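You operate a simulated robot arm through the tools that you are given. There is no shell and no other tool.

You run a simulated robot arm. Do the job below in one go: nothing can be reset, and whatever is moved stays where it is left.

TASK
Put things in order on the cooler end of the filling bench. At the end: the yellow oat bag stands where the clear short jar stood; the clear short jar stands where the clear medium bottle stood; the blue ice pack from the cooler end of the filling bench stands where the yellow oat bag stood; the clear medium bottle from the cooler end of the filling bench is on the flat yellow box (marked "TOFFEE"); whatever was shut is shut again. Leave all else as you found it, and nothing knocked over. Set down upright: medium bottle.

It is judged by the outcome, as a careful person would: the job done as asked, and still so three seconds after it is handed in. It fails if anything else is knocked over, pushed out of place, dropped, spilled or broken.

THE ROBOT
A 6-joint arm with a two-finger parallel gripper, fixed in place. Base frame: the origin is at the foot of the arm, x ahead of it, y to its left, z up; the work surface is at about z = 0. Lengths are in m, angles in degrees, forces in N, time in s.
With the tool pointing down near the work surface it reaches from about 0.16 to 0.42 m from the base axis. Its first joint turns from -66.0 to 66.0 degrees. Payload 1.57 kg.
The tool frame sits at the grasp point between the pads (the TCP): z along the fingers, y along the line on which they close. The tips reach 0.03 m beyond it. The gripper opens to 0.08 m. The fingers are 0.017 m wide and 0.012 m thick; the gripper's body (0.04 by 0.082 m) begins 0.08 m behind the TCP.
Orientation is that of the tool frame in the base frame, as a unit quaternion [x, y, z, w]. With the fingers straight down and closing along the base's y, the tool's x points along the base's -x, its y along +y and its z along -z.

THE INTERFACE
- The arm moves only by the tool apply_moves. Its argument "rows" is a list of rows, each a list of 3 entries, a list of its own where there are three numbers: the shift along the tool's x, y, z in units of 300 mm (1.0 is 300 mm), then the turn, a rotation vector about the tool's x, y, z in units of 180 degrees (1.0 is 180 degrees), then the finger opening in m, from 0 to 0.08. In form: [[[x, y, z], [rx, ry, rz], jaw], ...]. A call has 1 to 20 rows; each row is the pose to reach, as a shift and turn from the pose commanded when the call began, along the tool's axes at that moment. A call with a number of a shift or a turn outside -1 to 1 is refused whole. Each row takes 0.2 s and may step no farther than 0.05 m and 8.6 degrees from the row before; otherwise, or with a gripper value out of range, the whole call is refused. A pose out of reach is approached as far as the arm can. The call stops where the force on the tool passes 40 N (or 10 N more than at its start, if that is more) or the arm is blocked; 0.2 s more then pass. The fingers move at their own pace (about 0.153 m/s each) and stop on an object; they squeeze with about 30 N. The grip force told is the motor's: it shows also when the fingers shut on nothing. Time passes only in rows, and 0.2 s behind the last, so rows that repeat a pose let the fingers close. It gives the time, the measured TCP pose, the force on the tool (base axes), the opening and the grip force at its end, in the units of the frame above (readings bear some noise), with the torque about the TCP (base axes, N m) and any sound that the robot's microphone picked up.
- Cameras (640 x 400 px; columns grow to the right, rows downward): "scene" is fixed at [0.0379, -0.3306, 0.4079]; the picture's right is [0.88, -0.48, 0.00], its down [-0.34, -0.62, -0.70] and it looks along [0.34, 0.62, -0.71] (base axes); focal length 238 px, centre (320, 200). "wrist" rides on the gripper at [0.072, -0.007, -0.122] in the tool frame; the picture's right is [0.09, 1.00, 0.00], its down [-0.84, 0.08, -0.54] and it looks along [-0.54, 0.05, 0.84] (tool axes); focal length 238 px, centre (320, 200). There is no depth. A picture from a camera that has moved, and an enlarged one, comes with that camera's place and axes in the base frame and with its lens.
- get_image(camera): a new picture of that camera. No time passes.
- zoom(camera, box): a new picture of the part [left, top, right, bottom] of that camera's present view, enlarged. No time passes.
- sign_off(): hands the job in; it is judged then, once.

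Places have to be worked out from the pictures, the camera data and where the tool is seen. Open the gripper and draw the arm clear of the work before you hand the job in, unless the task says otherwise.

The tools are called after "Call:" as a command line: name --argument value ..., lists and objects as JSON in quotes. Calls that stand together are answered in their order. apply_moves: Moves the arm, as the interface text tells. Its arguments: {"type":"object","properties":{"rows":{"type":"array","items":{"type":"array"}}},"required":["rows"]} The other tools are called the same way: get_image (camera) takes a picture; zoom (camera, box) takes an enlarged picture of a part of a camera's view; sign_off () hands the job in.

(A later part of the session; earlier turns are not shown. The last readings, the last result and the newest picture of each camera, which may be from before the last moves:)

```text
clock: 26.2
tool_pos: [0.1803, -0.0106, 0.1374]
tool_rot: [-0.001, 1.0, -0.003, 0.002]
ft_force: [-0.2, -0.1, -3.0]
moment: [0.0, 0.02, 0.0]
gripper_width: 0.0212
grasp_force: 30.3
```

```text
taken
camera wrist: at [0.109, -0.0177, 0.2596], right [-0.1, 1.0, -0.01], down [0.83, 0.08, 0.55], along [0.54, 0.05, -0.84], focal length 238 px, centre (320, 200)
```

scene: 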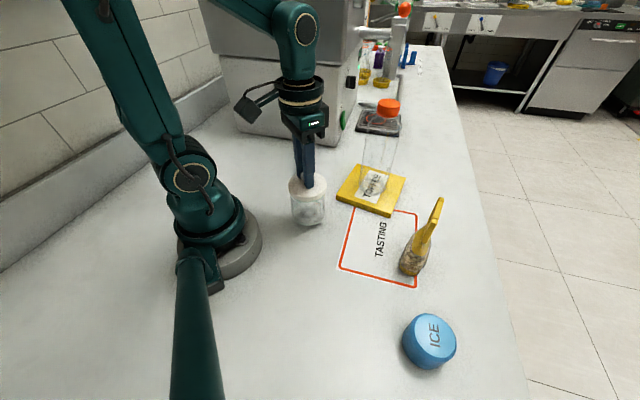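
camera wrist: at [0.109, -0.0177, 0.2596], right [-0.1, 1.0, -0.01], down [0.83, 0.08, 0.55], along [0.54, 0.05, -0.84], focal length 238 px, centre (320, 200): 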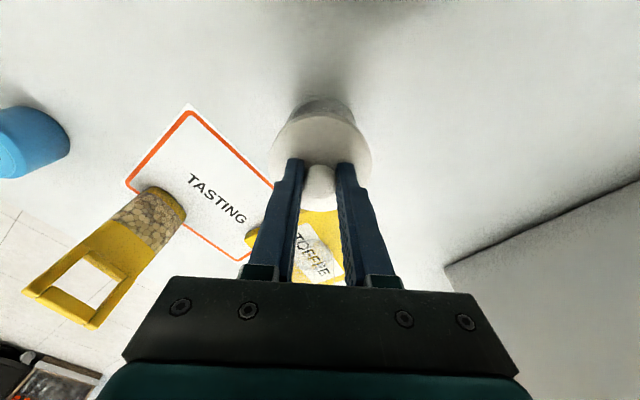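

The jar hangs straight and the bottle stands well on the box. I'm carrying on to the bottle's old place at (0.2047, 0.1194).

Call:
apply_moves --rows '[[[-0.0041, 0.0217, 0], [0, 0, 0], 0.0], [[-0.0122, 0.065, 0], [0, 0, 0], 0.0], [[-0.0244, 0.13, 0], [0, 0, 0], 0.0], [[-0.0366, 0.195, 0], [0, 0, 0], 0.0], [[-0.0488, 0.26, 0], [0, 0, 0], 0.0], [[-0.061, 0.325, 0], [0, 0, 0], 0.0], [[-0.0716, 0.3813, 0], [0, 0, 0], 0.0], [[-0.0781, 0.416, 0], [0, 0, 0], 0.0], [[-0.0813, 0.4333, 0], [0, 0, 0], 0.0], [[-0.0813, 0.4333, 0], [0, 0, 0], 0.0], [[-0.0813, 0.4333, 0], [0, 0, 0], 0.0]]'

Call:
zoom --camera "scene" --box '[230, 80, 350, 220]'

Call:
zoom --camera "wrist" --box '[240, 60, 400, 220]'

```text
clock: 28.6
tool_pos: [0.2042, 0.1207, 0.136]
tool_rot: [-0.001, 1.0, -0.003, 0.002]
ft_force: [-0.4, -0.1, -1.9]
moment: [-0.02, 0.01, -0.05]
gripper_width: 0.0218
grasp_force: 29.6
```

```text
2.86 times, centred on (290, 150) of scene
camera zoom: at [0.0379, -0.3306, 0.4079], right [0.88, -0.48, 0.0], down [-0.34, -0.62, -0.7], along [0.34, 0.62, -0.71], focal length 679 px, centre (406, 343)
```

zoom: 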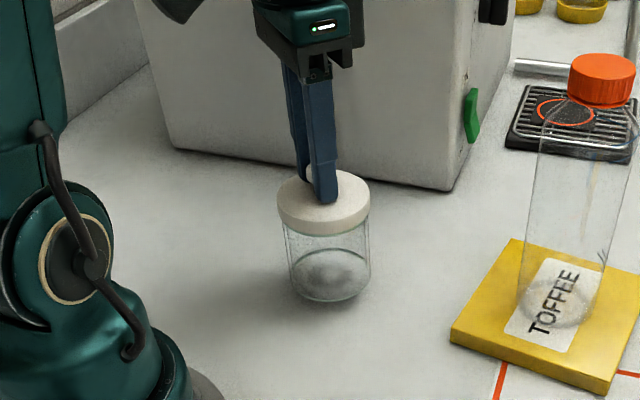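

```text
2.50 times, centred on (320, 140) of wrist
camera zoom: at [0.1321, 0.1131, 0.2588], right [-0.1, 1.0, -0.01], down [0.83, 0.08, 0.55], along [0.54, 0.05, -0.84], focal length 596 px, centre (320, 350)
```

zoom: 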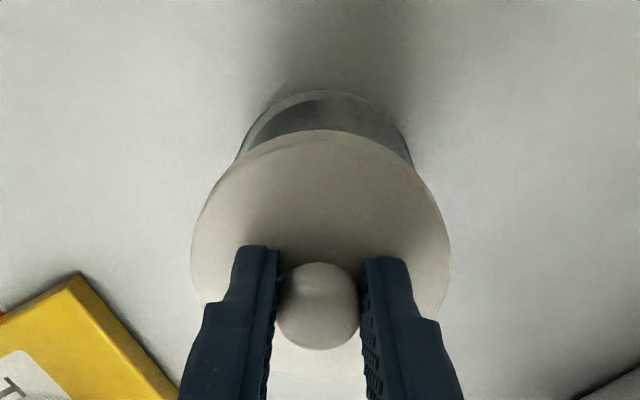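

The jar base projects to (0.204, 0.1197), right on the target. I'm lowering it 9 mm, then feeling for the table.

Call:
apply_moves --rows '[[[0, 0, 0.01], [0, 0, 0], 0.0], [[0, 0, 0.02], [0, 0, 0], 0.0], [[0, 0, 0.03], [0, 0, 0], 0.0], [[0, 0, 0.03], [0, 0, 0], 0.0]]'

Call:
apply_moves --rows '[[[0, 0, 0.0033], [0, 0, 0], 0.0], [[0, 0, 0.0033], [0, 0, 0], 0.0]]'

Call:
apply_moves --rows '[[[0, 0, 0.0033], [0, 0, 0], 0.0], [[0, 0, 0.0033], [0, 0, 0], 0.0]]'

```text
clock: 29.6
tool_pos: [0.2042, 0.1187, 0.1276]
tool_rot: [-0.002, 1.0, -0.002, 0.002]
ft_force: [0.4, 0.2, -2.5]
moment: [-0.01, 0.02, 0.01]
gripper_width: 0.0219
grasp_force: 30.4
```

```text
clock: 30.2
tool_pos: [0.2022, 0.1179, 0.1272]
tool_rot: [-0.002, 1.0, -0.003, 0.002]
ft_force: [-0.3, 0.1, -1.8]
moment: [0.01, 0.0, -0.02]
gripper_width: 0.0219
grasp_force: 29.2
```

```text
clock: 30.8
tool_pos: [0.204, 0.1203, 0.125]
tool_rot: [-0.002, 1.0, -0.003, 0.002]
ft_force: [0.4, -1.0, -3.2]
moment: [0.0, 0.02, 0.03]
gripper_width: 0.0213
grasp_force: 30.1
```

There is no table contact yet; the load is still about 2.5 N hanging. I'm continuing down in 1 mm steps.

Call:
apply_moves --rows '[[[0, 0, 0.0033], [0, 0, 0], 0.0], [[0, 0, 0.0033], [0, 0, 0], 0.0]]'

Call:
apply_moves --rows '[[[0, 0, 0.0027], [0, 0, 0], 0.0], [[0, 0, 0.0027], [0, 0, 0], 0.0]]'

```text
clock: 31.4
tool_pos: [0.2042, 0.1191, 0.1248]
tool_rot: [-0.002, 1.0, -0.002, 0.002]
ft_force: [0.6, 0.3, -2.1]
moment: [-0.01, 0.0, 0.02]
gripper_width: 0.0215
grasp_force: 29.7
```

```text
clock: 32.0
tool_pos: [0.2037, 0.1198, 0.1243]
tool_rot: [-0.002, 1.0, -0.002, 0.003]
ft_force: [-4.6, 4.9, 17.5]
moment: [0.06, 0.32, -0.1]
gripper_width: 0.0211
grasp_force: 30.2
```

The jar has touched the table (17.5 N). I'm easing up slightly and opening the jaws to 0.05, which is inside the lid's edge and clear of everything.

Call:
apply_moves --rows '[[[0, 0, -0.0025], [0, 0, 0], 0.0], [[0, 0, -0.0025], [0, 0, 0], 0.03], [[0, 0, -0.0025], [0, 0, 0], 0.05], [[0, 0, -0.0025], [0, 0, 0], 0.05]]'

Call:
zoom --camera "scene" --box '[230, 80, 350, 220]'

```text
clock: 33.0
tool_pos: [0.2032, 0.1204, 0.1234]
tool_rot: [-0.002, 1.0, -0.002, 0.002]
ft_force: [-0.2, -0.2, 0.9]
moment: [-0.02, 0.02, 0.03]
gripper_width: 0.0501
grasp_force: 0.1
```

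```text
2.86 times, centred on (290, 150) of scene
camera zoom: at [0.0379, -0.3306, 0.4079], right [0.88, -0.48, 0.0], down [-0.34, -0.62, -0.7], along [0.34, 0.62, -0.71], focal length 679 px, centre (406, 343)
```

zoom: 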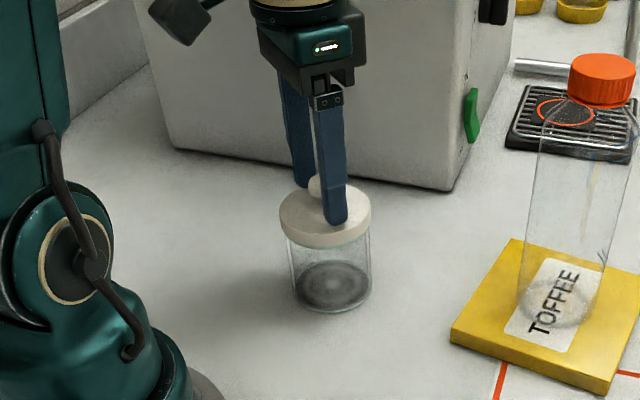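

The jar stands shut at (0.205, 0.119). I'm rising clear of it and moving over toward the bag, keeping well away from the bottle.

Call:
apply_moves --rows '[[[0, 0, -0.1], [0, 0, 0], 0.05], [[0, 0, -0.22], [0, 0, 0], 0.05], [[0, 0, -0.35], [0, 0, 0], 0.06], [[-0.014, -0.138, -0.35], [0, 0, 0], 0.08], [[-0.028, -0.276, -0.35], [0, 0, 0], 0.08], [[-0.042, -0.414, -0.35], [0, 0, 0], 0.08], [[-0.057, -0.552, -0.35], [0, 0, 0], 0.08], [[-0.071, -0.69, -0.35], [0, 0, 0], 0.08], [[-0.086, -0.828, -0.35], [0, 0, 0], 0.08], [[-0.1, -0.966, -0.35], [0, 0, 0], 0.08], [[-0.1, -0.966, -0.35], [0, 0, 0], 0.08]]'

Call:
get_image --camera "wrist"

Call:
get_image --camera "scene"

```text
clock: 35.4
tool_pos: [0.2341, -0.1697, 0.232]
tool_rot: [-0.002, 1.0, -0.003, 0.001]
ft_force: [0.5, -0.6, 0.4]
moment: [-0.03, -0.01, -0.01]
gripper_width: 0.0801
grasp_force: 0.0
```

```text
taken
camera wrist: at [0.1625, -0.1767, 0.3541], right [-0.1, 1.0, -0.01], down [0.83, 0.08, 0.54], along [0.54, 0.05, -0.84], focal length 238 px, centre (320, 200)
```

wrist: 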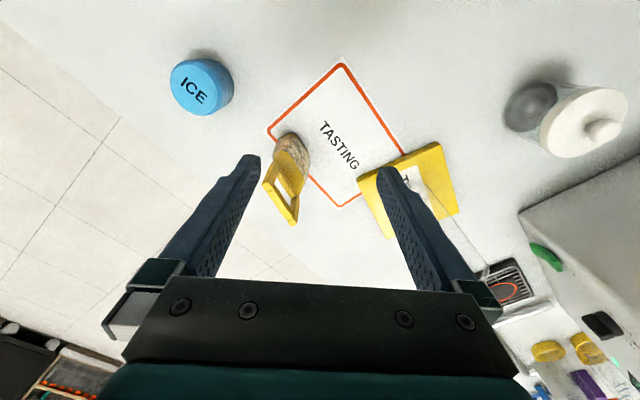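

```text
taken
```

scene: 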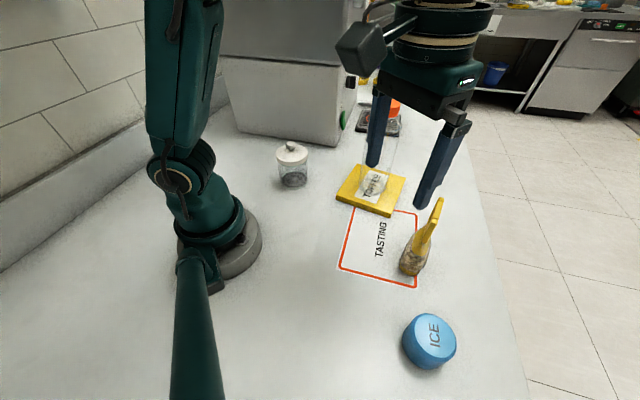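

The bag's handle is now in clear view between the fingers. I'm zooming in from both cameras to measure its position and direction.

Call:
zoom --camera "wrist" --box '[230, 110, 350, 240]'

Call:
zoom --camera "scene" --box '[380, 185, 460, 285]'

```text
3.08 times, centred on (290, 175) of wrist
camera zoom: at [0.1625, -0.1767, 0.3541], right [-0.1, 1.0, -0.01], down [0.83, 0.08, 0.54], along [0.54, 0.05, -0.84], focal length 733 px, centre (412, 277)
```

zoom: 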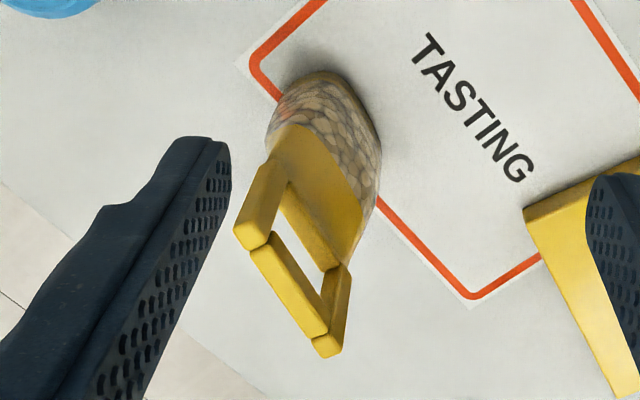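

```text
4.00 times, centred on (420, 235) of scene
camera zoom: at [0.0379, -0.3306, 0.4079], right [0.88, -0.48, 0.0], down [-0.34, -0.62, -0.7], along [0.34, 0.62, -0.71], focal length 951 px, centre (-80, 60)
```

zoom: 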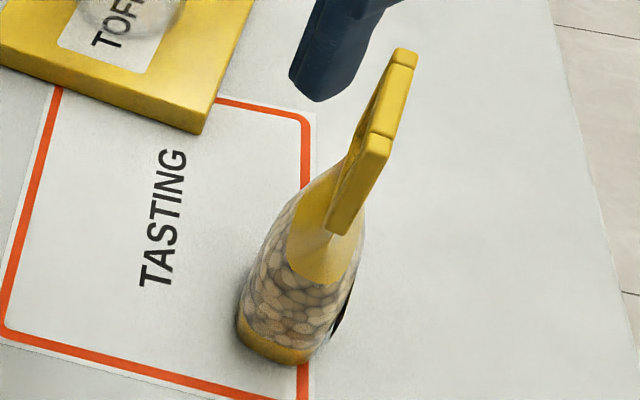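

The handle bar runs from about (0.287, -0.217) to (0.326, -0.193) at z 0.147, so the bag is centred near (0.3065, -0.205) with its handle at 31.6° azimuth. I'm moving above it while turning the jaws 31.6° so they close across the handle.

Call:
apply_moves --rows '[[[-0.0483, -0.0235, 0.0227], [0, 0, -0.0351], 0.06], [[-0.0965, -0.0471, 0.0453], [0, 0, -0.0702], 0.06], [[-0.1448, -0.0706, 0.068], [0, 0, -0.1054], 0.06], [[-0.193, -0.0942, 0.0906], [0, 0, -0.1405], 0.06], [[-0.2413, -0.1177, 0.1133], [0, 0, -0.1756], 0.06], [[-0.2413, -0.1177, 0.1133], [0, 0, -0.1756], 0.06]]'

Call:
get_image --camera "wrist"

Call:
zoom --camera "scene" --box '[370, 120, 470, 290]'

```text
clock: 36.8
tool_pos: [0.3068, -0.2047, 0.1976]
tool_rot: [-0.275, 0.961, -0.002, 0.0]
ft_force: [-0.7, -0.6, 0.5]
moment: [-0.01, 0.03, 0.0]
gripper_width: 0.06
grasp_force: 0.1
```

```text
taken
camera wrist: at [0.2498, -0.2486, 0.3199], right [-0.6, 0.8, -0.01], down [0.67, 0.51, 0.54], along [0.43, 0.32, -0.84], focal length 238 px, centre (320, 200)
```

wrist: 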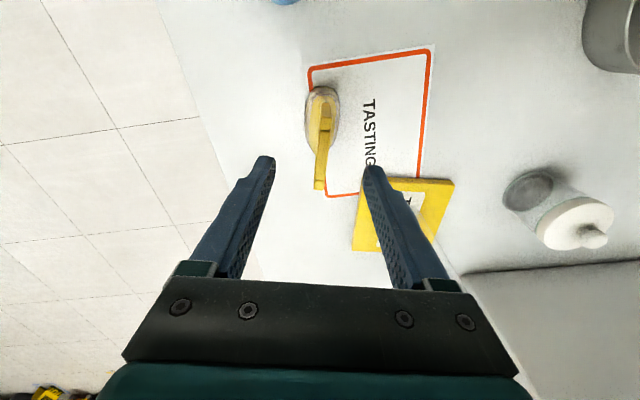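

```text
2.35 times, centred on (420, 205) of scene
camera zoom: at [0.0379, -0.3306, 0.4079], right [0.88, -0.48, 0.0], down [-0.34, -0.62, -0.7], along [0.34, 0.62, -0.71], focal length 559 px, centre (85, 188)
```

zoom: 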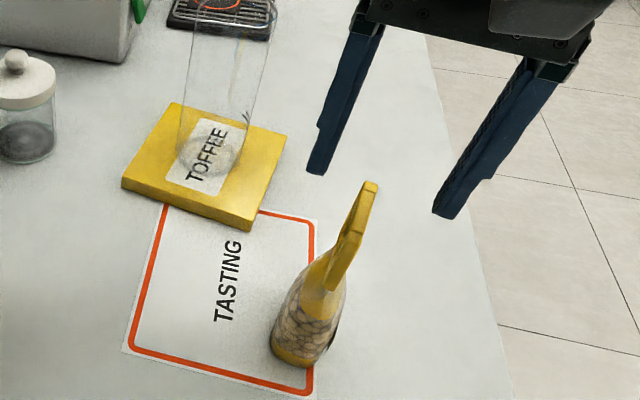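

The handle now appears nearly in line with the fingers' centreline. I'm zooming in to check centring and rotation.

Call:
zoom --camera "wrist" --box '[260, 70, 380, 200]'

```text
3.08 times, centred on (320, 135) of wrist
camera zoom: at [0.2498, -0.2486, 0.3199], right [-0.6, 0.8, -0.01], down [0.67, 0.51, 0.54], along [0.43, 0.32, -0.84], focal length 733 px, centre (320, 400)
```

zoom: 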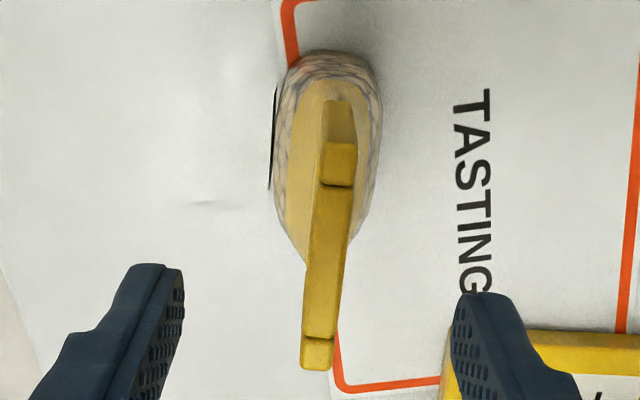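

The handle is within about 1 mm of the fingers' centre and parallel to them. I'm going down to TCP z about 0.137, around the bar.

Call:
apply_moves --rows '[[[0, 0.004, 0.06], [0, 0, 0], 0.06], [[0, 0.004, 0.12], [0, 0, 0], 0.06], [[0, 0.004, 0.17], [0, 0, 0], 0.06], [[0, 0.004, 0.2], [0, 0, 0], 0.06], [[0, 0.004, 0.2], [0, 0, 0], 0.06]]'

Call:
get_image --camera "wrist"

Call:
zoom --camera "scene" --box '[370, 150, 470, 290]'

```text
clock: 38.0
tool_pos: [0.3063, -0.204, 0.1374]
tool_rot: [-0.274, 0.962, -0.003, 0.002]
ft_force: [0.8, -0.4, -0.6]
moment: [-0.01, -0.02, 0.0]
gripper_width: 0.0602
grasp_force: 0.1
```

```text
taken
camera wrist: at [0.2498, -0.2475, 0.2599], right [-0.6, 0.8, -0.01], down [0.67, 0.51, 0.54], along [0.44, 0.32, -0.84], focal length 238 px, centre (320, 200)
```

wrist: 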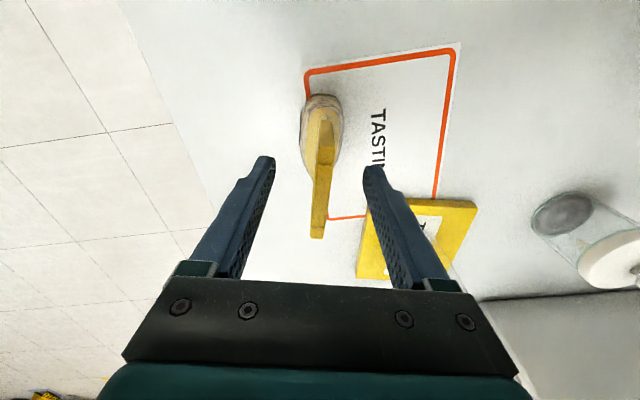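

```text
2.86 times, centred on (420, 220) of scene
camera zoom: at [0.0379, -0.3306, 0.4079], right [0.88, -0.48, 0.0], down [-0.34, -0.62, -0.7], along [0.34, 0.62, -0.71], focal length 679 px, centre (34, 143)
```

zoom: 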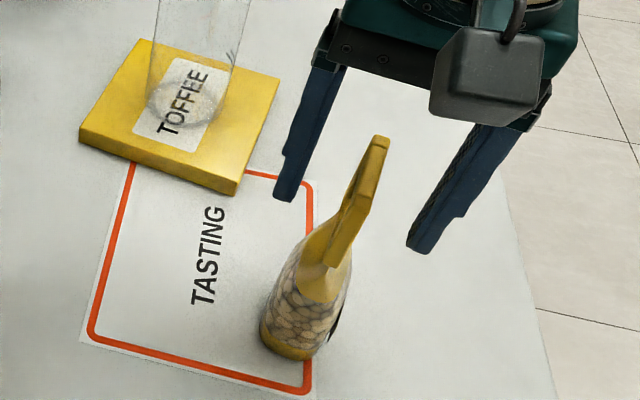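

The bar sits midway between the fingers. I'm closing partway, checking centring, then gripping.

Call:
apply_moves --rows '[[[0, 0, 0], [0, 0, 0], 0.035], [[0, 0, 0], [0, 0, 0], 0.022], [[0, 0, 0], [0, 0, 0], 0.022]]'

Call:
zoom --camera "wrist" --box '[260, 120, 380, 250]'

```text
clock: 38.8
tool_pos: [0.306, -0.2044, 0.1375]
tool_rot: [-0.274, 0.962, -0.004, 0.001]
ft_force: [-1.2, -0.6, 0.3]
moment: [0.01, -0.02, 0.0]
gripper_width: 0.022
grasp_force: 0.1
```

```text
3.08 times, centred on (320, 185) of wrist
camera zoom: at [0.2498, -0.2475, 0.26], right [-0.6, 0.8, -0.01], down [0.67, 0.51, 0.54], along [0.44, 0.32, -0.84], focal length 733 px, centre (320, 246)
```

zoom: 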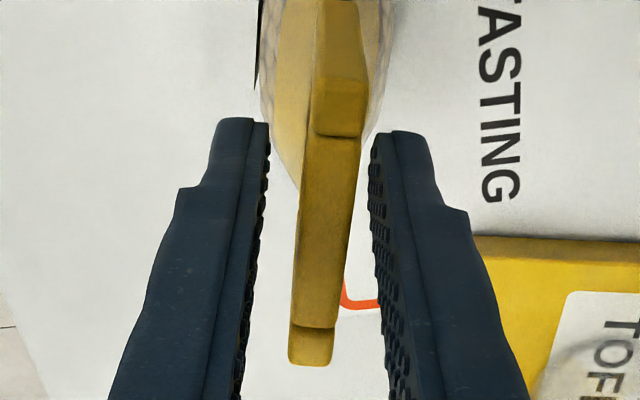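

The bar is centred with a few mm each side. I'm gripping it now.

Call:
apply_moves --rows '[[[0, 0, 0], [0, 0, 0], 0.0], [[0, 0, 0], [0, 0, 0], 0.0], [[0, 0, 0], [0, 0, 0], 0.0]]'

Call:
zoom --camera "scene" --box '[370, 150, 470, 290]'

```text
clock: 39.6
tool_pos: [0.3069, -0.204, 0.1377]
tool_rot: [-0.274, 0.962, -0.003, 0.002]
ft_force: [-0.9, 0.8, 3.5]
moment: [0.13, 0.12, 0.01]
gripper_width: 0.0083
grasp_force: 27.4
```

```text
2.86 times, centred on (420, 220) of scene
camera zoom: at [0.0379, -0.3306, 0.4079], right [0.88, -0.48, 0.0], down [-0.34, -0.62, -0.7], along [0.34, 0.62, -0.71], focal length 679 px, centre (34, 143)
```

zoom: 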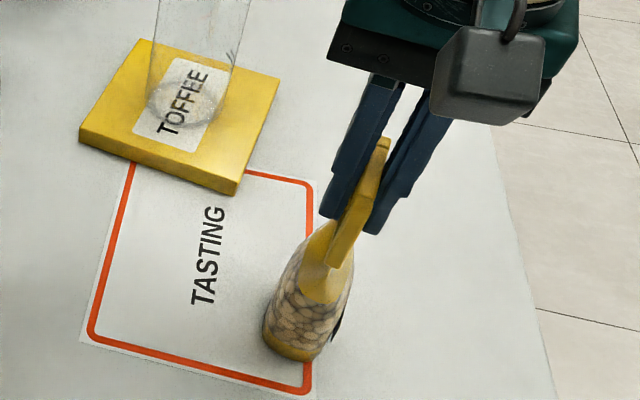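

The handle is held (8.3 mm, 27 N). I'm lifting 3 cm and checking how the bag hangs.

Call:
apply_moves --rows '[[[0, 0, -0.02], [0, 0, 0], 0.0], [[0, 0, -0.05], [0, 0, 0], 0.0], [[0, 0, -0.08], [0, 0, 0], 0.0], [[0, 0, -0.1], [0, 0, 0], 0.0], [[0, 0, -0.1], [0, 0, 0], 0.0]]'

Call:
get_image --camera "scene"

Call:
get_image --camera "wrist"

```text
clock: 40.8
tool_pos: [0.3072, -0.205, 0.1674]
tool_rot: [-0.274, 0.962, -0.003, 0.001]
ft_force: [0.7, -0.3, 0.1]
moment: [-0.01, 0.0, 0.01]
gripper_width: 0.0084
grasp_force: 27.3
```

```text
taken
```

scene: 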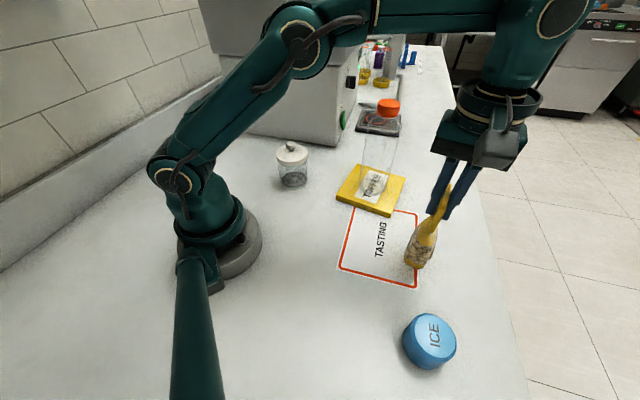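

```text
taken
camera wrist: at [0.2496, -0.248, 0.2894], right [-0.6, 0.8, -0.01], down [0.67, 0.51, 0.54], along [0.44, 0.32, -0.84], focal length 238 px, centre (320, 200)
```

wrist: 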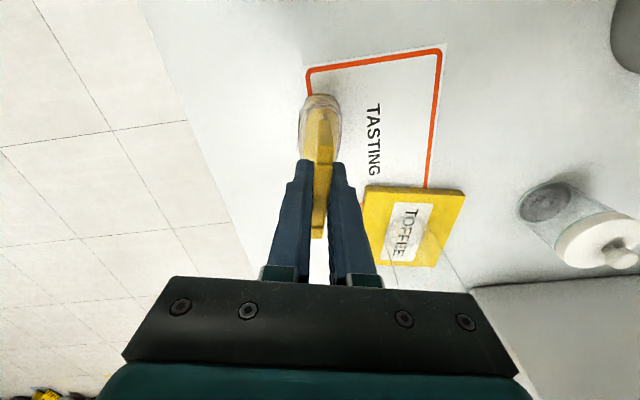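

The bag hangs straight in the grip and nothing else moved. I'm carrying it across to the jar's old place at (0.1465, -0.192).

Call:
apply_moves --rows '[[[0.0215, 0.0159, 0], [0, 0, 0], 0.0], [[0.0646, 0.0476, 0], [0, 0, 0], 0.0], [[0.1206, 0.0888, 0], [0, 0, 0], 0.0], [[0.1809, 0.1331, 0], [0, 0, 0], 0.0], [[0.2412, 0.1775, 0], [0, 0, 0], 0.0], [[0.3016, 0.2219, 0], [0, 0, 0], 0.0], [[0.3576, 0.2631, 0], [0, 0, 0], 0.0], [[0.4006, 0.2948, 0], [0, 0, 0], 0.0], [[0.4222, 0.3107, 0], [0, 0, 0], 0.0], [[0.4308, 0.317, 0], [0, 0, 0], 0.0], [[0.4308, 0.317, 0], [0, 0, 0], 0.0]]'

Call:
get_image --camera "scene"

Call:
get_image --camera "wrist"

```text
clock: 43.2
tool_pos: [0.1467, -0.1931, 0.1675]
tool_rot: [-0.274, 0.962, -0.004, 0.002]
ft_force: [0.1, -0.2, -1.4]
moment: [-0.04, -0.02, -0.02]
gripper_width: 0.0085
grasp_force: 26.7
```

```text
taken
```

scene: 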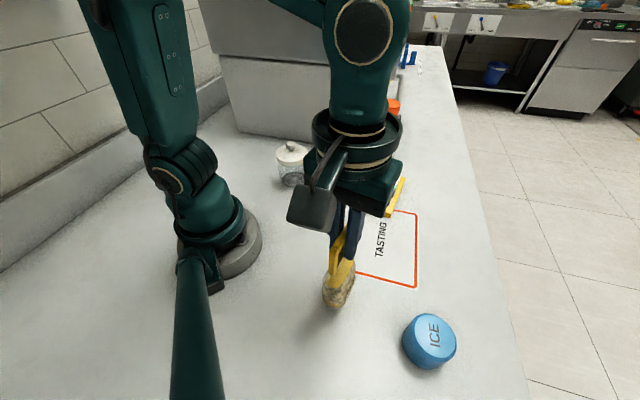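

```text
taken
camera wrist: at [0.0895, -0.2359, 0.2895], right [-0.6, 0.8, -0.01], down [0.67, 0.51, 0.54], along [0.44, 0.32, -0.84], focal length 238 px, centre (320, 200)
```

wrist: 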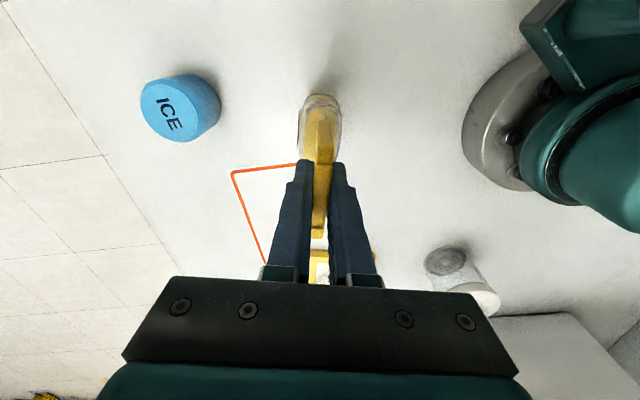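

The bag is over the jar's old place. I'm lowering it to about 2 mm above the table, then feeling for contact.

Call:
apply_moves --rows '[[[0, 0.002, 0.03], [0, 0, 0], 0.0], [[0, 0.002, 0.06], [0, 0, 0], 0.0], [[0, 0.002, 0.08], [0, 0, 0], 0.0], [[0, 0.002, 0.092], [0, 0, 0], 0.0], [[0, 0.002, 0.092], [0, 0, 0], 0.0]]'

Call:
apply_moves --rows '[[[0, 0, 0.0033], [0, 0, 0], 0.0], [[0, 0, 0.0033], [0, 0, 0], 0.0]]'

Call:
apply_moves --rows '[[[0, 0, 0.0027], [0, 0, 0], 0.0], [[0, 0, 0.0027], [0, 0, 0], 0.0]]'

```text
clock: 44.4
tool_pos: [0.1463, -0.1914, 0.1398]
tool_rot: [-0.274, 0.962, -0.003, 0.001]
ft_force: [-0.8, -0.2, -1.8]
moment: [0.0, 0.01, 0.0]
gripper_width: 0.0085
grasp_force: 26.9
```

```text
clock: 45.0
tool_pos: [0.1456, -0.191, 0.1388]
tool_rot: [-0.274, 0.962, -0.004, 0.001]
ft_force: [-1.3, 0.0, 0.3]
moment: [0.03, 0.0, -0.06]
gripper_width: 0.0082
grasp_force: 27.1
```

```text
clock: 45.6
tool_pos: [0.1465, -0.1928, 0.1383]
tool_rot: [-0.274, 0.962, -0.004, 0.002]
ft_force: [0.2, 0.1, 12.7]
moment: [0.09, 0.1, -0.01]
gripper_width: 0.0088
grasp_force: 27.2
```

The bag has touched the table (12.7 N). I'm easing up a hair and opening the jaws.

Call:
apply_moves --rows '[[[0, 0, -0.0018], [0, 0, 0], 0.0], [[0, 0, -0.0018], [0, 0, 0], 0.02], [[0, 0, -0.0018], [0, 0, 0], 0.05], [[0, 0, -0.0018], [0, 0, 0], 0.05]]'

Call:
zoom --camera "scene" --box '[280, 180, 400, 330]'

Call:
get_image --camera "wrist"

```text
clock: 46.6
tool_pos: [0.1457, -0.1918, 0.1377]
tool_rot: [-0.274, 0.962, -0.003, 0.002]
ft_force: [0.3, -0.1, -0.2]
moment: [0.0, -0.03, -0.03]
gripper_width: 0.05
grasp_force: 0.0
```

```text
2.67 times, centred on (340, 255) of scene
camera zoom: at [0.0379, -0.3306, 0.4079], right [0.88, -0.48, 0.0], down [-0.34, -0.62, -0.7], along [0.34, 0.62, -0.71], focal length 634 px, centre (267, 53)
```

zoom: 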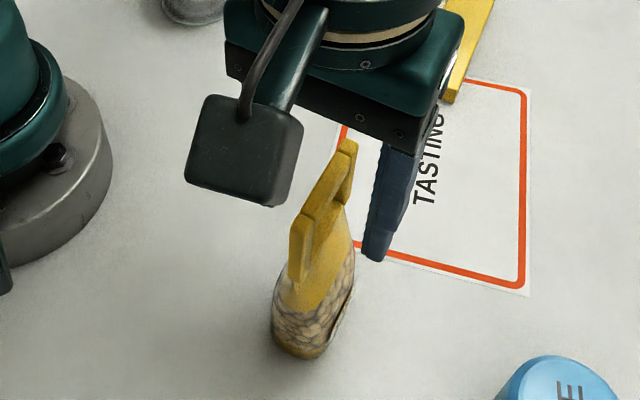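

```text
taken
camera wrist: at [0.089, -0.2348, 0.2602], right [-0.6, 0.8, -0.01], down [0.67, 0.51, 0.54], along [0.44, 0.32, -0.84], focal length 238 px, centre (320, 200)
```

wrist: 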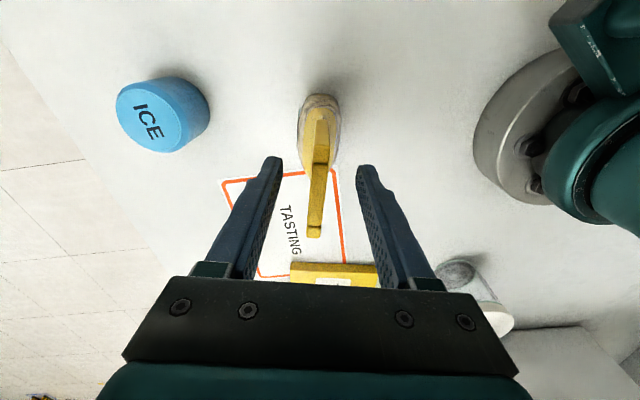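

The bag stands on its own. I'm rising straight up, then turning the jaws back and moving over the ice pack at about (0.216, -0.3205).

Call:
apply_moves --rows '[[[0, 0, -0.12], [0, 0, 0], 0.05], [[0, 0, -0.241], [0, 0, 0], 0.05], [[0.0055, -0.0976, -0.241], [0, 0, 0.0353], 0.06], [[0.011, -0.1952, -0.22], [0, 0, 0.0707], 0.07], [[0.0166, -0.2928, -0.17], [0, 0, 0.106], 0.08], [[0.0221, -0.3904, -0.12], [0, 0, 0.1414], 0.08], [[0.0276, -0.488, -0.07], [0, 0, 0.1767], 0.08], [[0.0276, -0.488, -0.07], [0, 0, 0.1767], 0.08]]'

Call:
get_image --camera "wrist"

Call:
get_image --camera "scene"

```text
clock: 48.4
tool_pos: [0.2172, -0.3187, 0.1589]
tool_rot: [0.001, 1.0, -0.002, 0.002]
ft_force: [0.5, 0.3, 0.8]
moment: [-0.01, 0.0, -0.02]
gripper_width: 0.0798
grasp_force: 0.0
```

```text
taken
camera wrist: at [0.1448, -0.3265, 0.2809], right [-0.09, 1.0, 0.0], down [0.84, 0.08, 0.54], along [0.54, 0.05, -0.84], focal length 238 px, centre (320, 200)
```

wrist: 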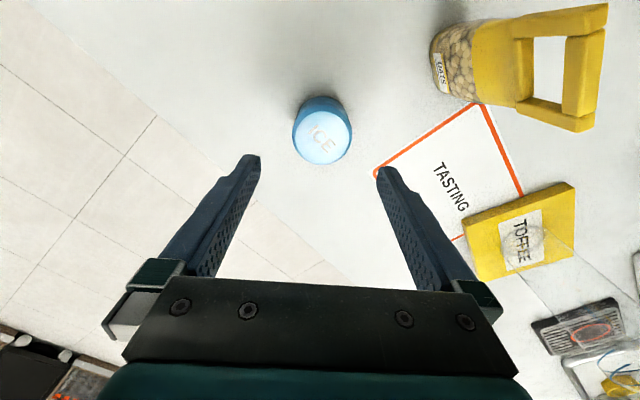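

```text
taken
```

scene: 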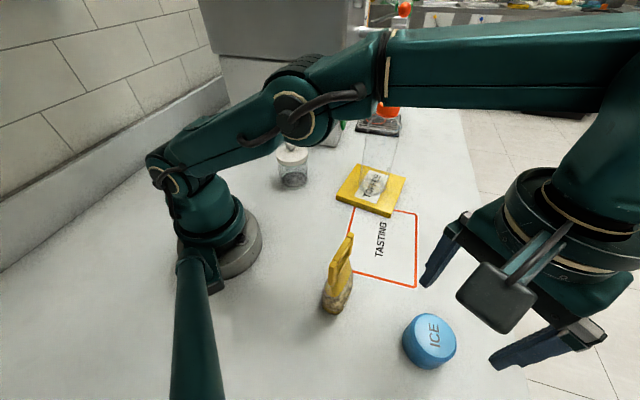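

The bag, jar and bottle all stand properly. I'm zooming in on the ice pack to measure its centre and width.

Call:
zoom --camera "wrist" --box '[260, 70, 380, 190]'

Call:
zoom --camera "scene" --box '[380, 290, 480, 390]'

Call:
zoom --camera "scene" --box '[290, 220, 390, 330]'

```text
3.33 times, centred on (320, 130) of wrist
camera zoom: at [0.1448, -0.3265, 0.2809], right [-0.09, 1.0, 0.0], down [0.84, 0.08, 0.54], along [0.54, 0.05, -0.84], focal length 794 px, centre (320, 433)
```

zoom: 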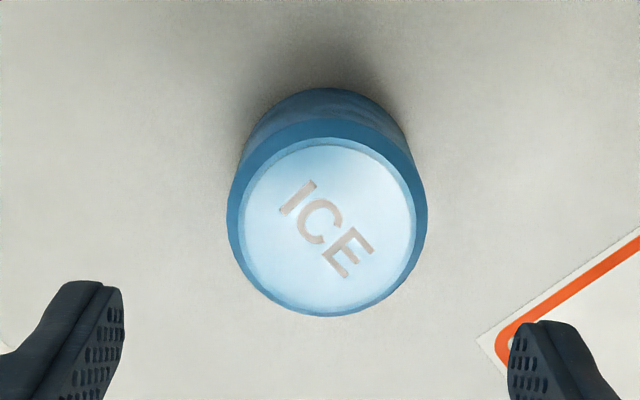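

```text
4.00 times, centred on (430, 340) of scene
camera zoom: at [0.0379, -0.3306, 0.4079], right [0.88, -0.48, 0.0], down [-0.34, -0.62, -0.7], along [0.34, 0.62, -0.71], focal length 951 px, centre (-120, -360)
```

zoom: 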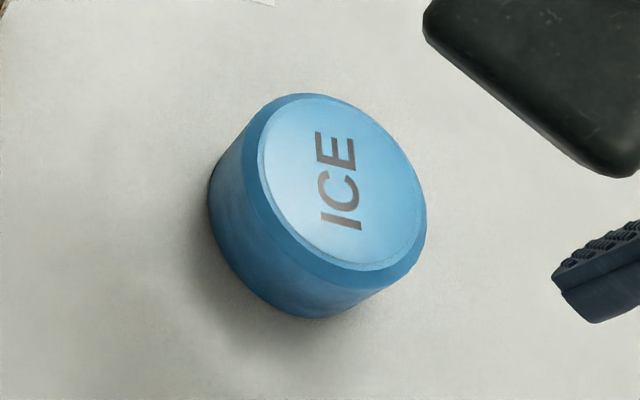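

```text
3.64 times, centred on (340, 275) of scene
camera zoom: at [0.0379, -0.3306, 0.4079], right [0.88, -0.48, 0.0], down [-0.34, -0.62, -0.7], along [0.34, 0.62, -0.71], focal length 864 px, centre (247, -73)
```

zoom: 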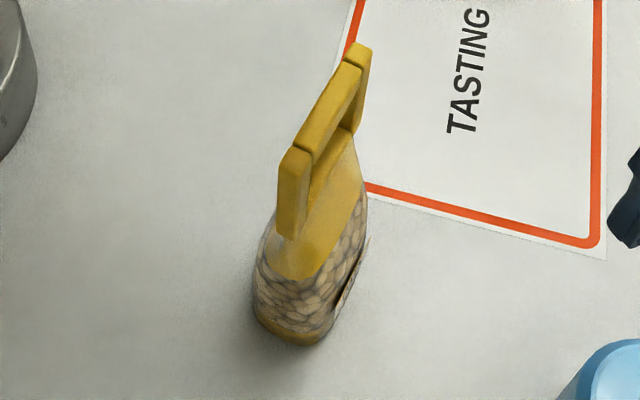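

The ice pack is at about (0.220, -0.318), 0.061 wide and 0.053 tall, and the bag checks out at (0.1475, -0.192). I'm going down around the ice pack to TCP z about 0.036.

Call:
apply_moves --rows '[[[-0.008, 0.001, 0.1], [0, 0, 0], 0.08], [[-0.008, 0.001, 0.2], [0, 0, 0], 0.08], [[-0.008, 0.001, 0.3], [0, 0, 0], 0.08], [[-0.008, 0.001, 0.37], [0, 0, 0], 0.08], [[-0.008, 0.001, 0.407], [0, 0, 0], 0.08], [[-0.008, 0.001, 0.407], [0, 0, 0], 0.08]]'

Call:
get_image --camera "wrist"

Call:
get_image --camera "scene"

```text
clock: 49.8
tool_pos: [0.219, -0.3224, 0.0373]
tool_rot: [0.0, 1.0, -0.003, 0.003]
ft_force: [-0.2, 0.4, -0.2]
moment: [-0.01, 0.04, -0.03]
gripper_width: 0.08
grasp_force: 0.0
```

```text
taken
camera wrist: at [0.1479, -0.3282, 0.1592], right [-0.09, 1.0, -0.01], down [0.83, 0.08, 0.55], along [0.54, 0.05, -0.84], focal length 238 px, centre (320, 200)
```

wrist: 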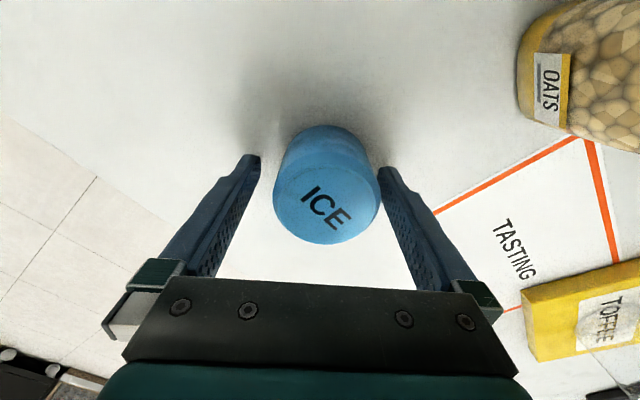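

```text
taken
```

scene: 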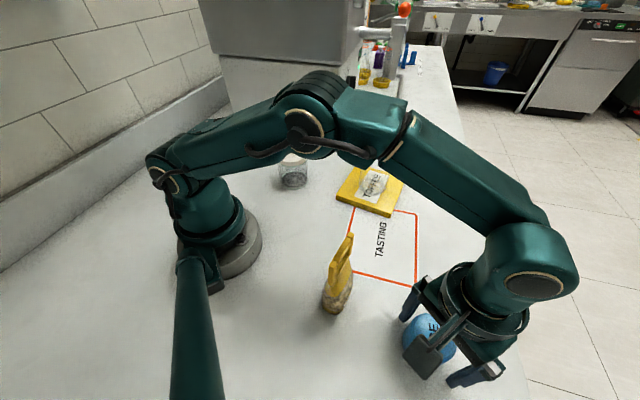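

The tool sits about 3 mm toward -y from the ice pack's centre. I'm zooming in to check the gap at each finger before closing.

Call:
zoom --camera "wrist" --box '[230, 100, 410, 260]'

```text
2.50 times, centred on (320, 180) of wrist
camera zoom: at [0.1479, -0.3282, 0.1592], right [-0.09, 1.0, -0.01], down [0.83, 0.08, 0.55], along [0.54, 0.05, -0.84], focal length 596 px, centre (320, 250)
```

zoom: 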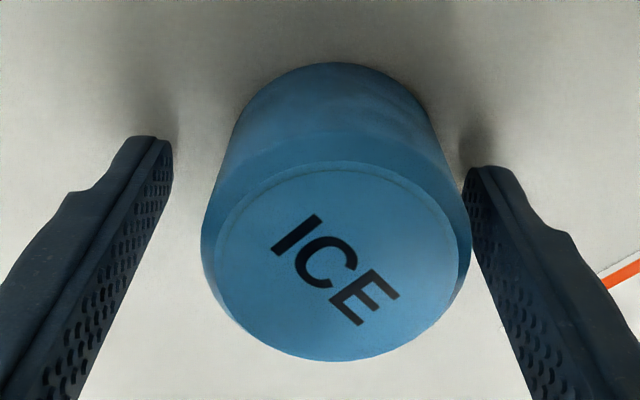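

The ice pack is about 3.5 mm to the right of centre. I'm shifting the tool +3.5 mm in y and closing on it.

Call:
apply_moves --rows '[[[0, 0.006, 0], [0, 0, 0], 0.08], [[0, 0.0117, 0], [0, 0, 0], 0.08], [[0, 0.0117, 0], [0, 0, 0], 0.08]]'

Call:
zoom --camera "wrist" --box '[230, 100, 410, 260]'

```text
clock: 50.6
tool_pos: [0.2192, -0.3174, 0.0388]
tool_rot: [0.0, 1.0, -0.003, 0.003]
ft_force: [-0.1, 1.0, -0.1]
moment: [-0.02, -0.03, -0.02]
gripper_width: 0.08
grasp_force: 0.0
```

```text
2.50 times, centred on (320, 180) of wrist
camera zoom: at [0.1477, -0.324, 0.1601], right [-0.09, 1.0, -0.01], down [0.83, 0.08, 0.55], along [0.54, 0.05, -0.84], focal length 596 px, centre (320, 250)
```

zoom: 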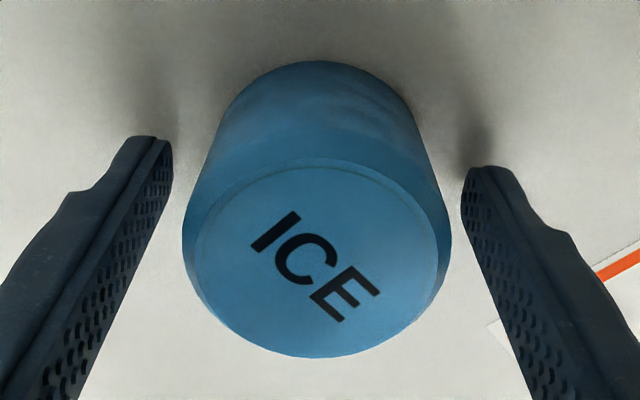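

The ice pack is centred now. I'm closing the jaws on it.

Call:
apply_moves --rows '[[[0, 0, 0], [0, 0, 0], 0.065], [[0, 0, 0], [0, 0, 0], 0.0], [[0, 0, 0], [0, 0, 0], 0.0], [[0, 0, 0], [0, 0, 0], 0.0]]'

Call:
zoom --camera "wrist" --box '[230, 100, 410, 260]'

```text
clock: 51.6
tool_pos: [0.2176, -0.3177, 0.0391]
tool_rot: [0.0, 1.0, -0.003, 0.003]
ft_force: [0.5, -0.1, 0.8]
moment: [0.06, 0.01, 0.03]
gripper_width: 0.0584
grasp_force: 30.1
```

```text
2.50 times, centred on (320, 180) of wrist
camera zoom: at [0.1477, -0.324, 0.1601], right [-0.09, 1.0, -0.01], down [0.83, 0.08, 0.55], along [0.54, 0.05, -0.84], focal length 596 px, centre (320, 250)
```

zoom: 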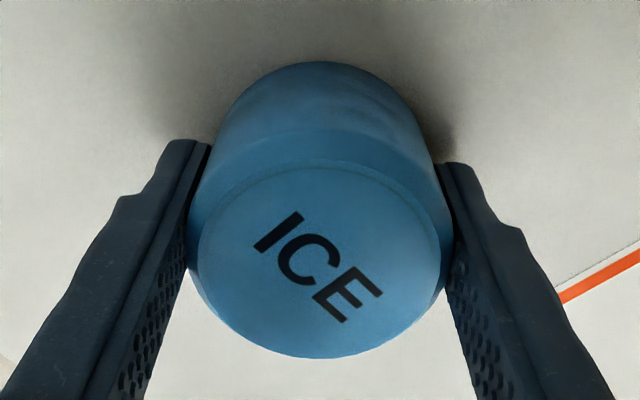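

The ice pack is gripped (0.0584 m, 30 N), its centre about 1 mm from the tool's. I'm lifting 3 cm and carrying it to the bag's old place at (0.306, -0.2045).

Call:
apply_moves --rows '[[[0, 0, -0.03], [0, 0, 0], 0.0], [[0, 0, -0.07], [0, 0, 0], 0.0], [[0, 0, -0.1], [0, 0, 0], 0.0], [[-0.0203, 0.0264, -0.1], [0, 0, 0], 0.0], [[-0.0609, 0.0791, -0.1], [0, 0, 0], 0.0], [[-0.1073, 0.1394, -0.1], [0, 0, 0], 0.0], [[-0.1537, 0.1997, -0.1], [0, 0, 0], 0.0], [[-0.2001, 0.2599, -0.1], [0, 0, 0], 0.0], [[-0.2436, 0.3164, -0.1], [0, 0, 0], 0.0], [[-0.2755, 0.3579, -0.1], [0, 0, 0], 0.0], [[-0.29, 0.3767, -0.1], [0, 0, 0], 0.0], [[-0.29, 0.3767, -0.1], [0, 0, 0], 0.0]]'

Call:
get_image --camera "wrist"

Call:
get_image --camera "scene"

```text
clock: 54.2
tool_pos: [0.3054, -0.2048, 0.0674]
tool_rot: [-0.001, 1.0, -0.003, 0.001]
ft_force: [-0.8, 0.1, -2.0]
moment: [0.03, -0.02, -0.02]
gripper_width: 0.0583
grasp_force: 29.4
```

```text
taken
camera wrist: at [0.2345, -0.2104, 0.1894], right [-0.09, 1.0, -0.01], down [0.83, 0.08, 0.55], along [0.54, 0.05, -0.84], focal length 238 px, centre (320, 200)
```

wrist: 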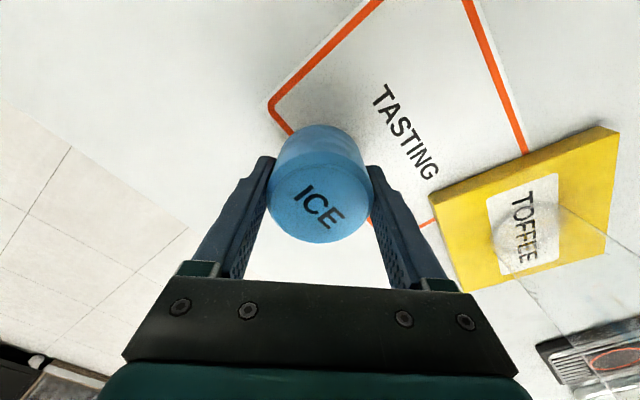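

```text
taken
```

scene: 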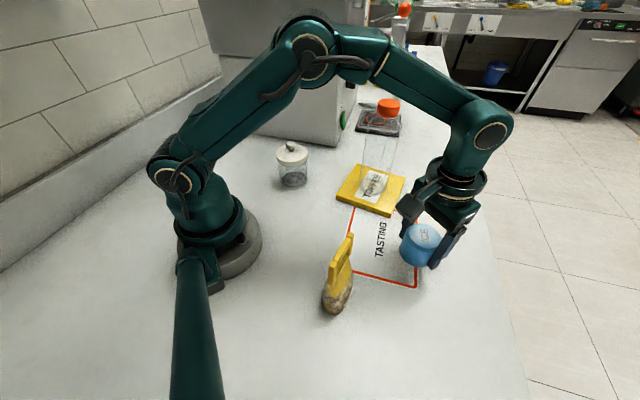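

The ice pack is over the bag's old place and everything else stands as it should. I'm lowering it and feeling for the table.

Call:
apply_moves --rows '[[[0, 0, 0.03], [0, 0, 0], 0.0], [[0, 0, 0.06], [0, 0, 0], 0.0], [[0, 0, 0.08], [0, 0, 0], 0.0], [[0, 0, 0.088], [0, 0, 0], 0.0], [[0, 0, 0.088], [0, 0, 0], 0.0]]'

Call:
apply_moves --rows '[[[0, 0, 0.0033], [0, 0, 0], 0.0], [[0, 0, 0.0033], [0, 0, 0], 0.0]]'

Call:
apply_moves --rows '[[[0, 0, 0.0027], [0, 0, 0], 0.0], [[0, 0, 0.0027], [0, 0, 0], 0.0]]'

```text
clock: 55.4
tool_pos: [0.3053, -0.2039, 0.0418]
tool_rot: [0.0, 1.0, -0.003, 0.001]
ft_force: [0.1, -0.2, -1.7]
moment: [0.03, 0.01, 0.01]
gripper_width: 0.0583
grasp_force: 30.0
```

```text
clock: 56.0
tool_pos: [0.3059, -0.2034, 0.0392]
tool_rot: [-0.001, 1.0, -0.003, 0.003]
ft_force: [0.0, -0.5, -1.3]
moment: [0.0, 0.01, 0.01]
gripper_width: 0.0585
grasp_force: 30.1
```

```text
clock: 56.6
tool_pos: [0.3063, -0.2039, 0.0375]
tool_rot: [0.0, 1.0, -0.002, 0.002]
ft_force: [-0.3, 0.1, -1.3]
moment: [-0.03, 0.02, 0.03]
gripper_width: 0.0583
grasp_force: 30.5
```

There is no contact yet. I'm continuing down in 0.8 mm steps.

Call:
apply_moves --rows '[[[0, 0, 0.0027], [0, 0, 0], 0.0], [[0, 0, 0.0027], [0, 0, 0], 0.0]]'

Call:
zoom --camera "scene" --box '[370, 180, 480, 300]'

```text
clock: 57.2
tool_pos: [0.3064, -0.2036, 0.0388]
tool_rot: [0.0, 1.0, -0.002, 0.003]
ft_force: [-2.4, 1.3, 8.6]
moment: [0.32, 0.1, 0.06]
gripper_width: 0.0584
grasp_force: 30.4
```

```text
3.33 times, centred on (425, 240) of scene
camera zoom: at [0.0379, -0.3306, 0.4079], right [0.88, -0.48, 0.0], down [-0.34, -0.62, -0.7], along [0.34, 0.62, -0.71], focal length 792 px, centre (-30, 67)
```

zoom: 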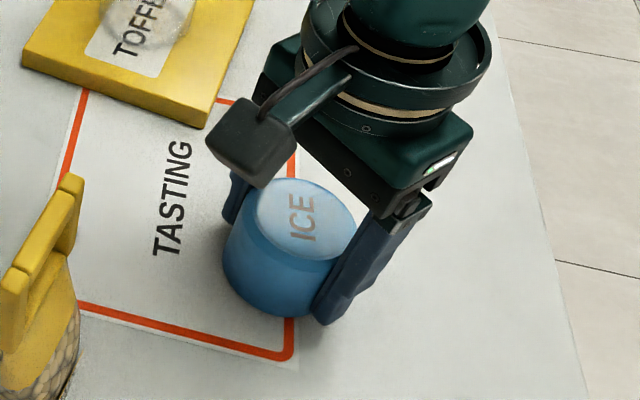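

The ice pack has touched down (8.6 N) at about (0.307, -0.204). I'm opening the jaws.

Call:
apply_moves --rows '[[[0, 0, -0.001], [0, 0, 0], 0.0], [[0, 0, -0.001], [0, 0, 0], 0.07], [[0, 0, -0.001], [0, 0, 0], 0.08], [[0, 0, -0.001], [0, 0, 0], 0.08]]'

Call:
zoom --camera "wrist" --box '[230, 100, 410, 260]'

```text
clock: 58.2
tool_pos: [0.3054, -0.2041, 0.0377]
tool_rot: [0.0, 1.0, -0.003, 0.003]
ft_force: [-0.4, -0.5, -0.4]
moment: [-0.03, 0.0, -0.01]
gripper_width: 0.0801
grasp_force: 0.0
```

```text
2.50 times, centred on (320, 180) of wrist
camera zoom: at [0.235, -0.2101, 0.1603], right [-0.09, 1.0, -0.01], down [0.83, 0.08, 0.55], along [0.54, 0.05, -0.84], focal length 596 px, centre (320, 250)
```

zoom: 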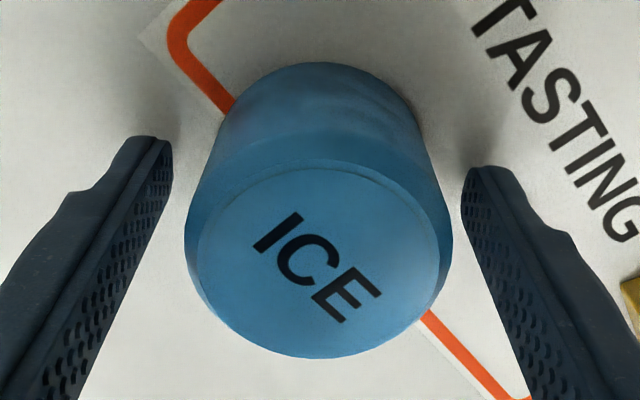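

The jaws are clear of the ice pack. I'm rising straight up, then drawing the arm back to a clear spot high over the bench.

Call:
apply_moves --rows '[[[0, 0, -0.08], [0, 0, 0], 0.08], [[0, 0, -0.18], [0, 0, 0], 0.08], [[0, 0, -0.3], [0, 0, 0], 0.08], [[0, 0, -0.43], [0, 0, 0], 0.08], [[0.07, 0.05, -0.5], [0, 0, 0], 0.08], [[0.14, 0.1, -0.57], [0, 0, 0], 0.08], [[0.22, 0.15, -0.64], [0, 0, 0], 0.08], [[0.22, 0.15, -0.64], [0, 0, 0], 0.08]]'

Call:
get_image --camera "scene"

Call:
get_image --camera "wrist"

```text
clock: 60.0
tool_pos: [0.2391, -0.1583, 0.2308]
tool_rot: [0.001, 1.0, -0.003, 0.002]
ft_force: [-0.4, -0.1, -0.7]
moment: [-0.04, 0.03, 0.0]
gripper_width: 0.0798
grasp_force: 0.2
```

```text
taken
```

scene: 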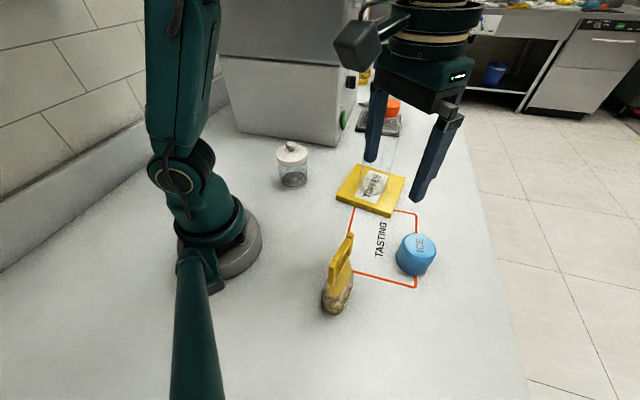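

```text
taken
camera wrist: at [0.1679, -0.1647, 0.3533], right [-0.09, 1.0, -0.01], down [0.83, 0.08, 0.55], along [0.54, 0.05, -0.84], focal length 238 px, centre (320, 200)
```

wrist: 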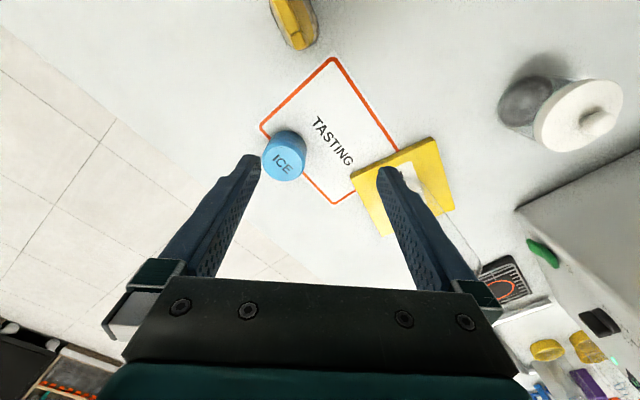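

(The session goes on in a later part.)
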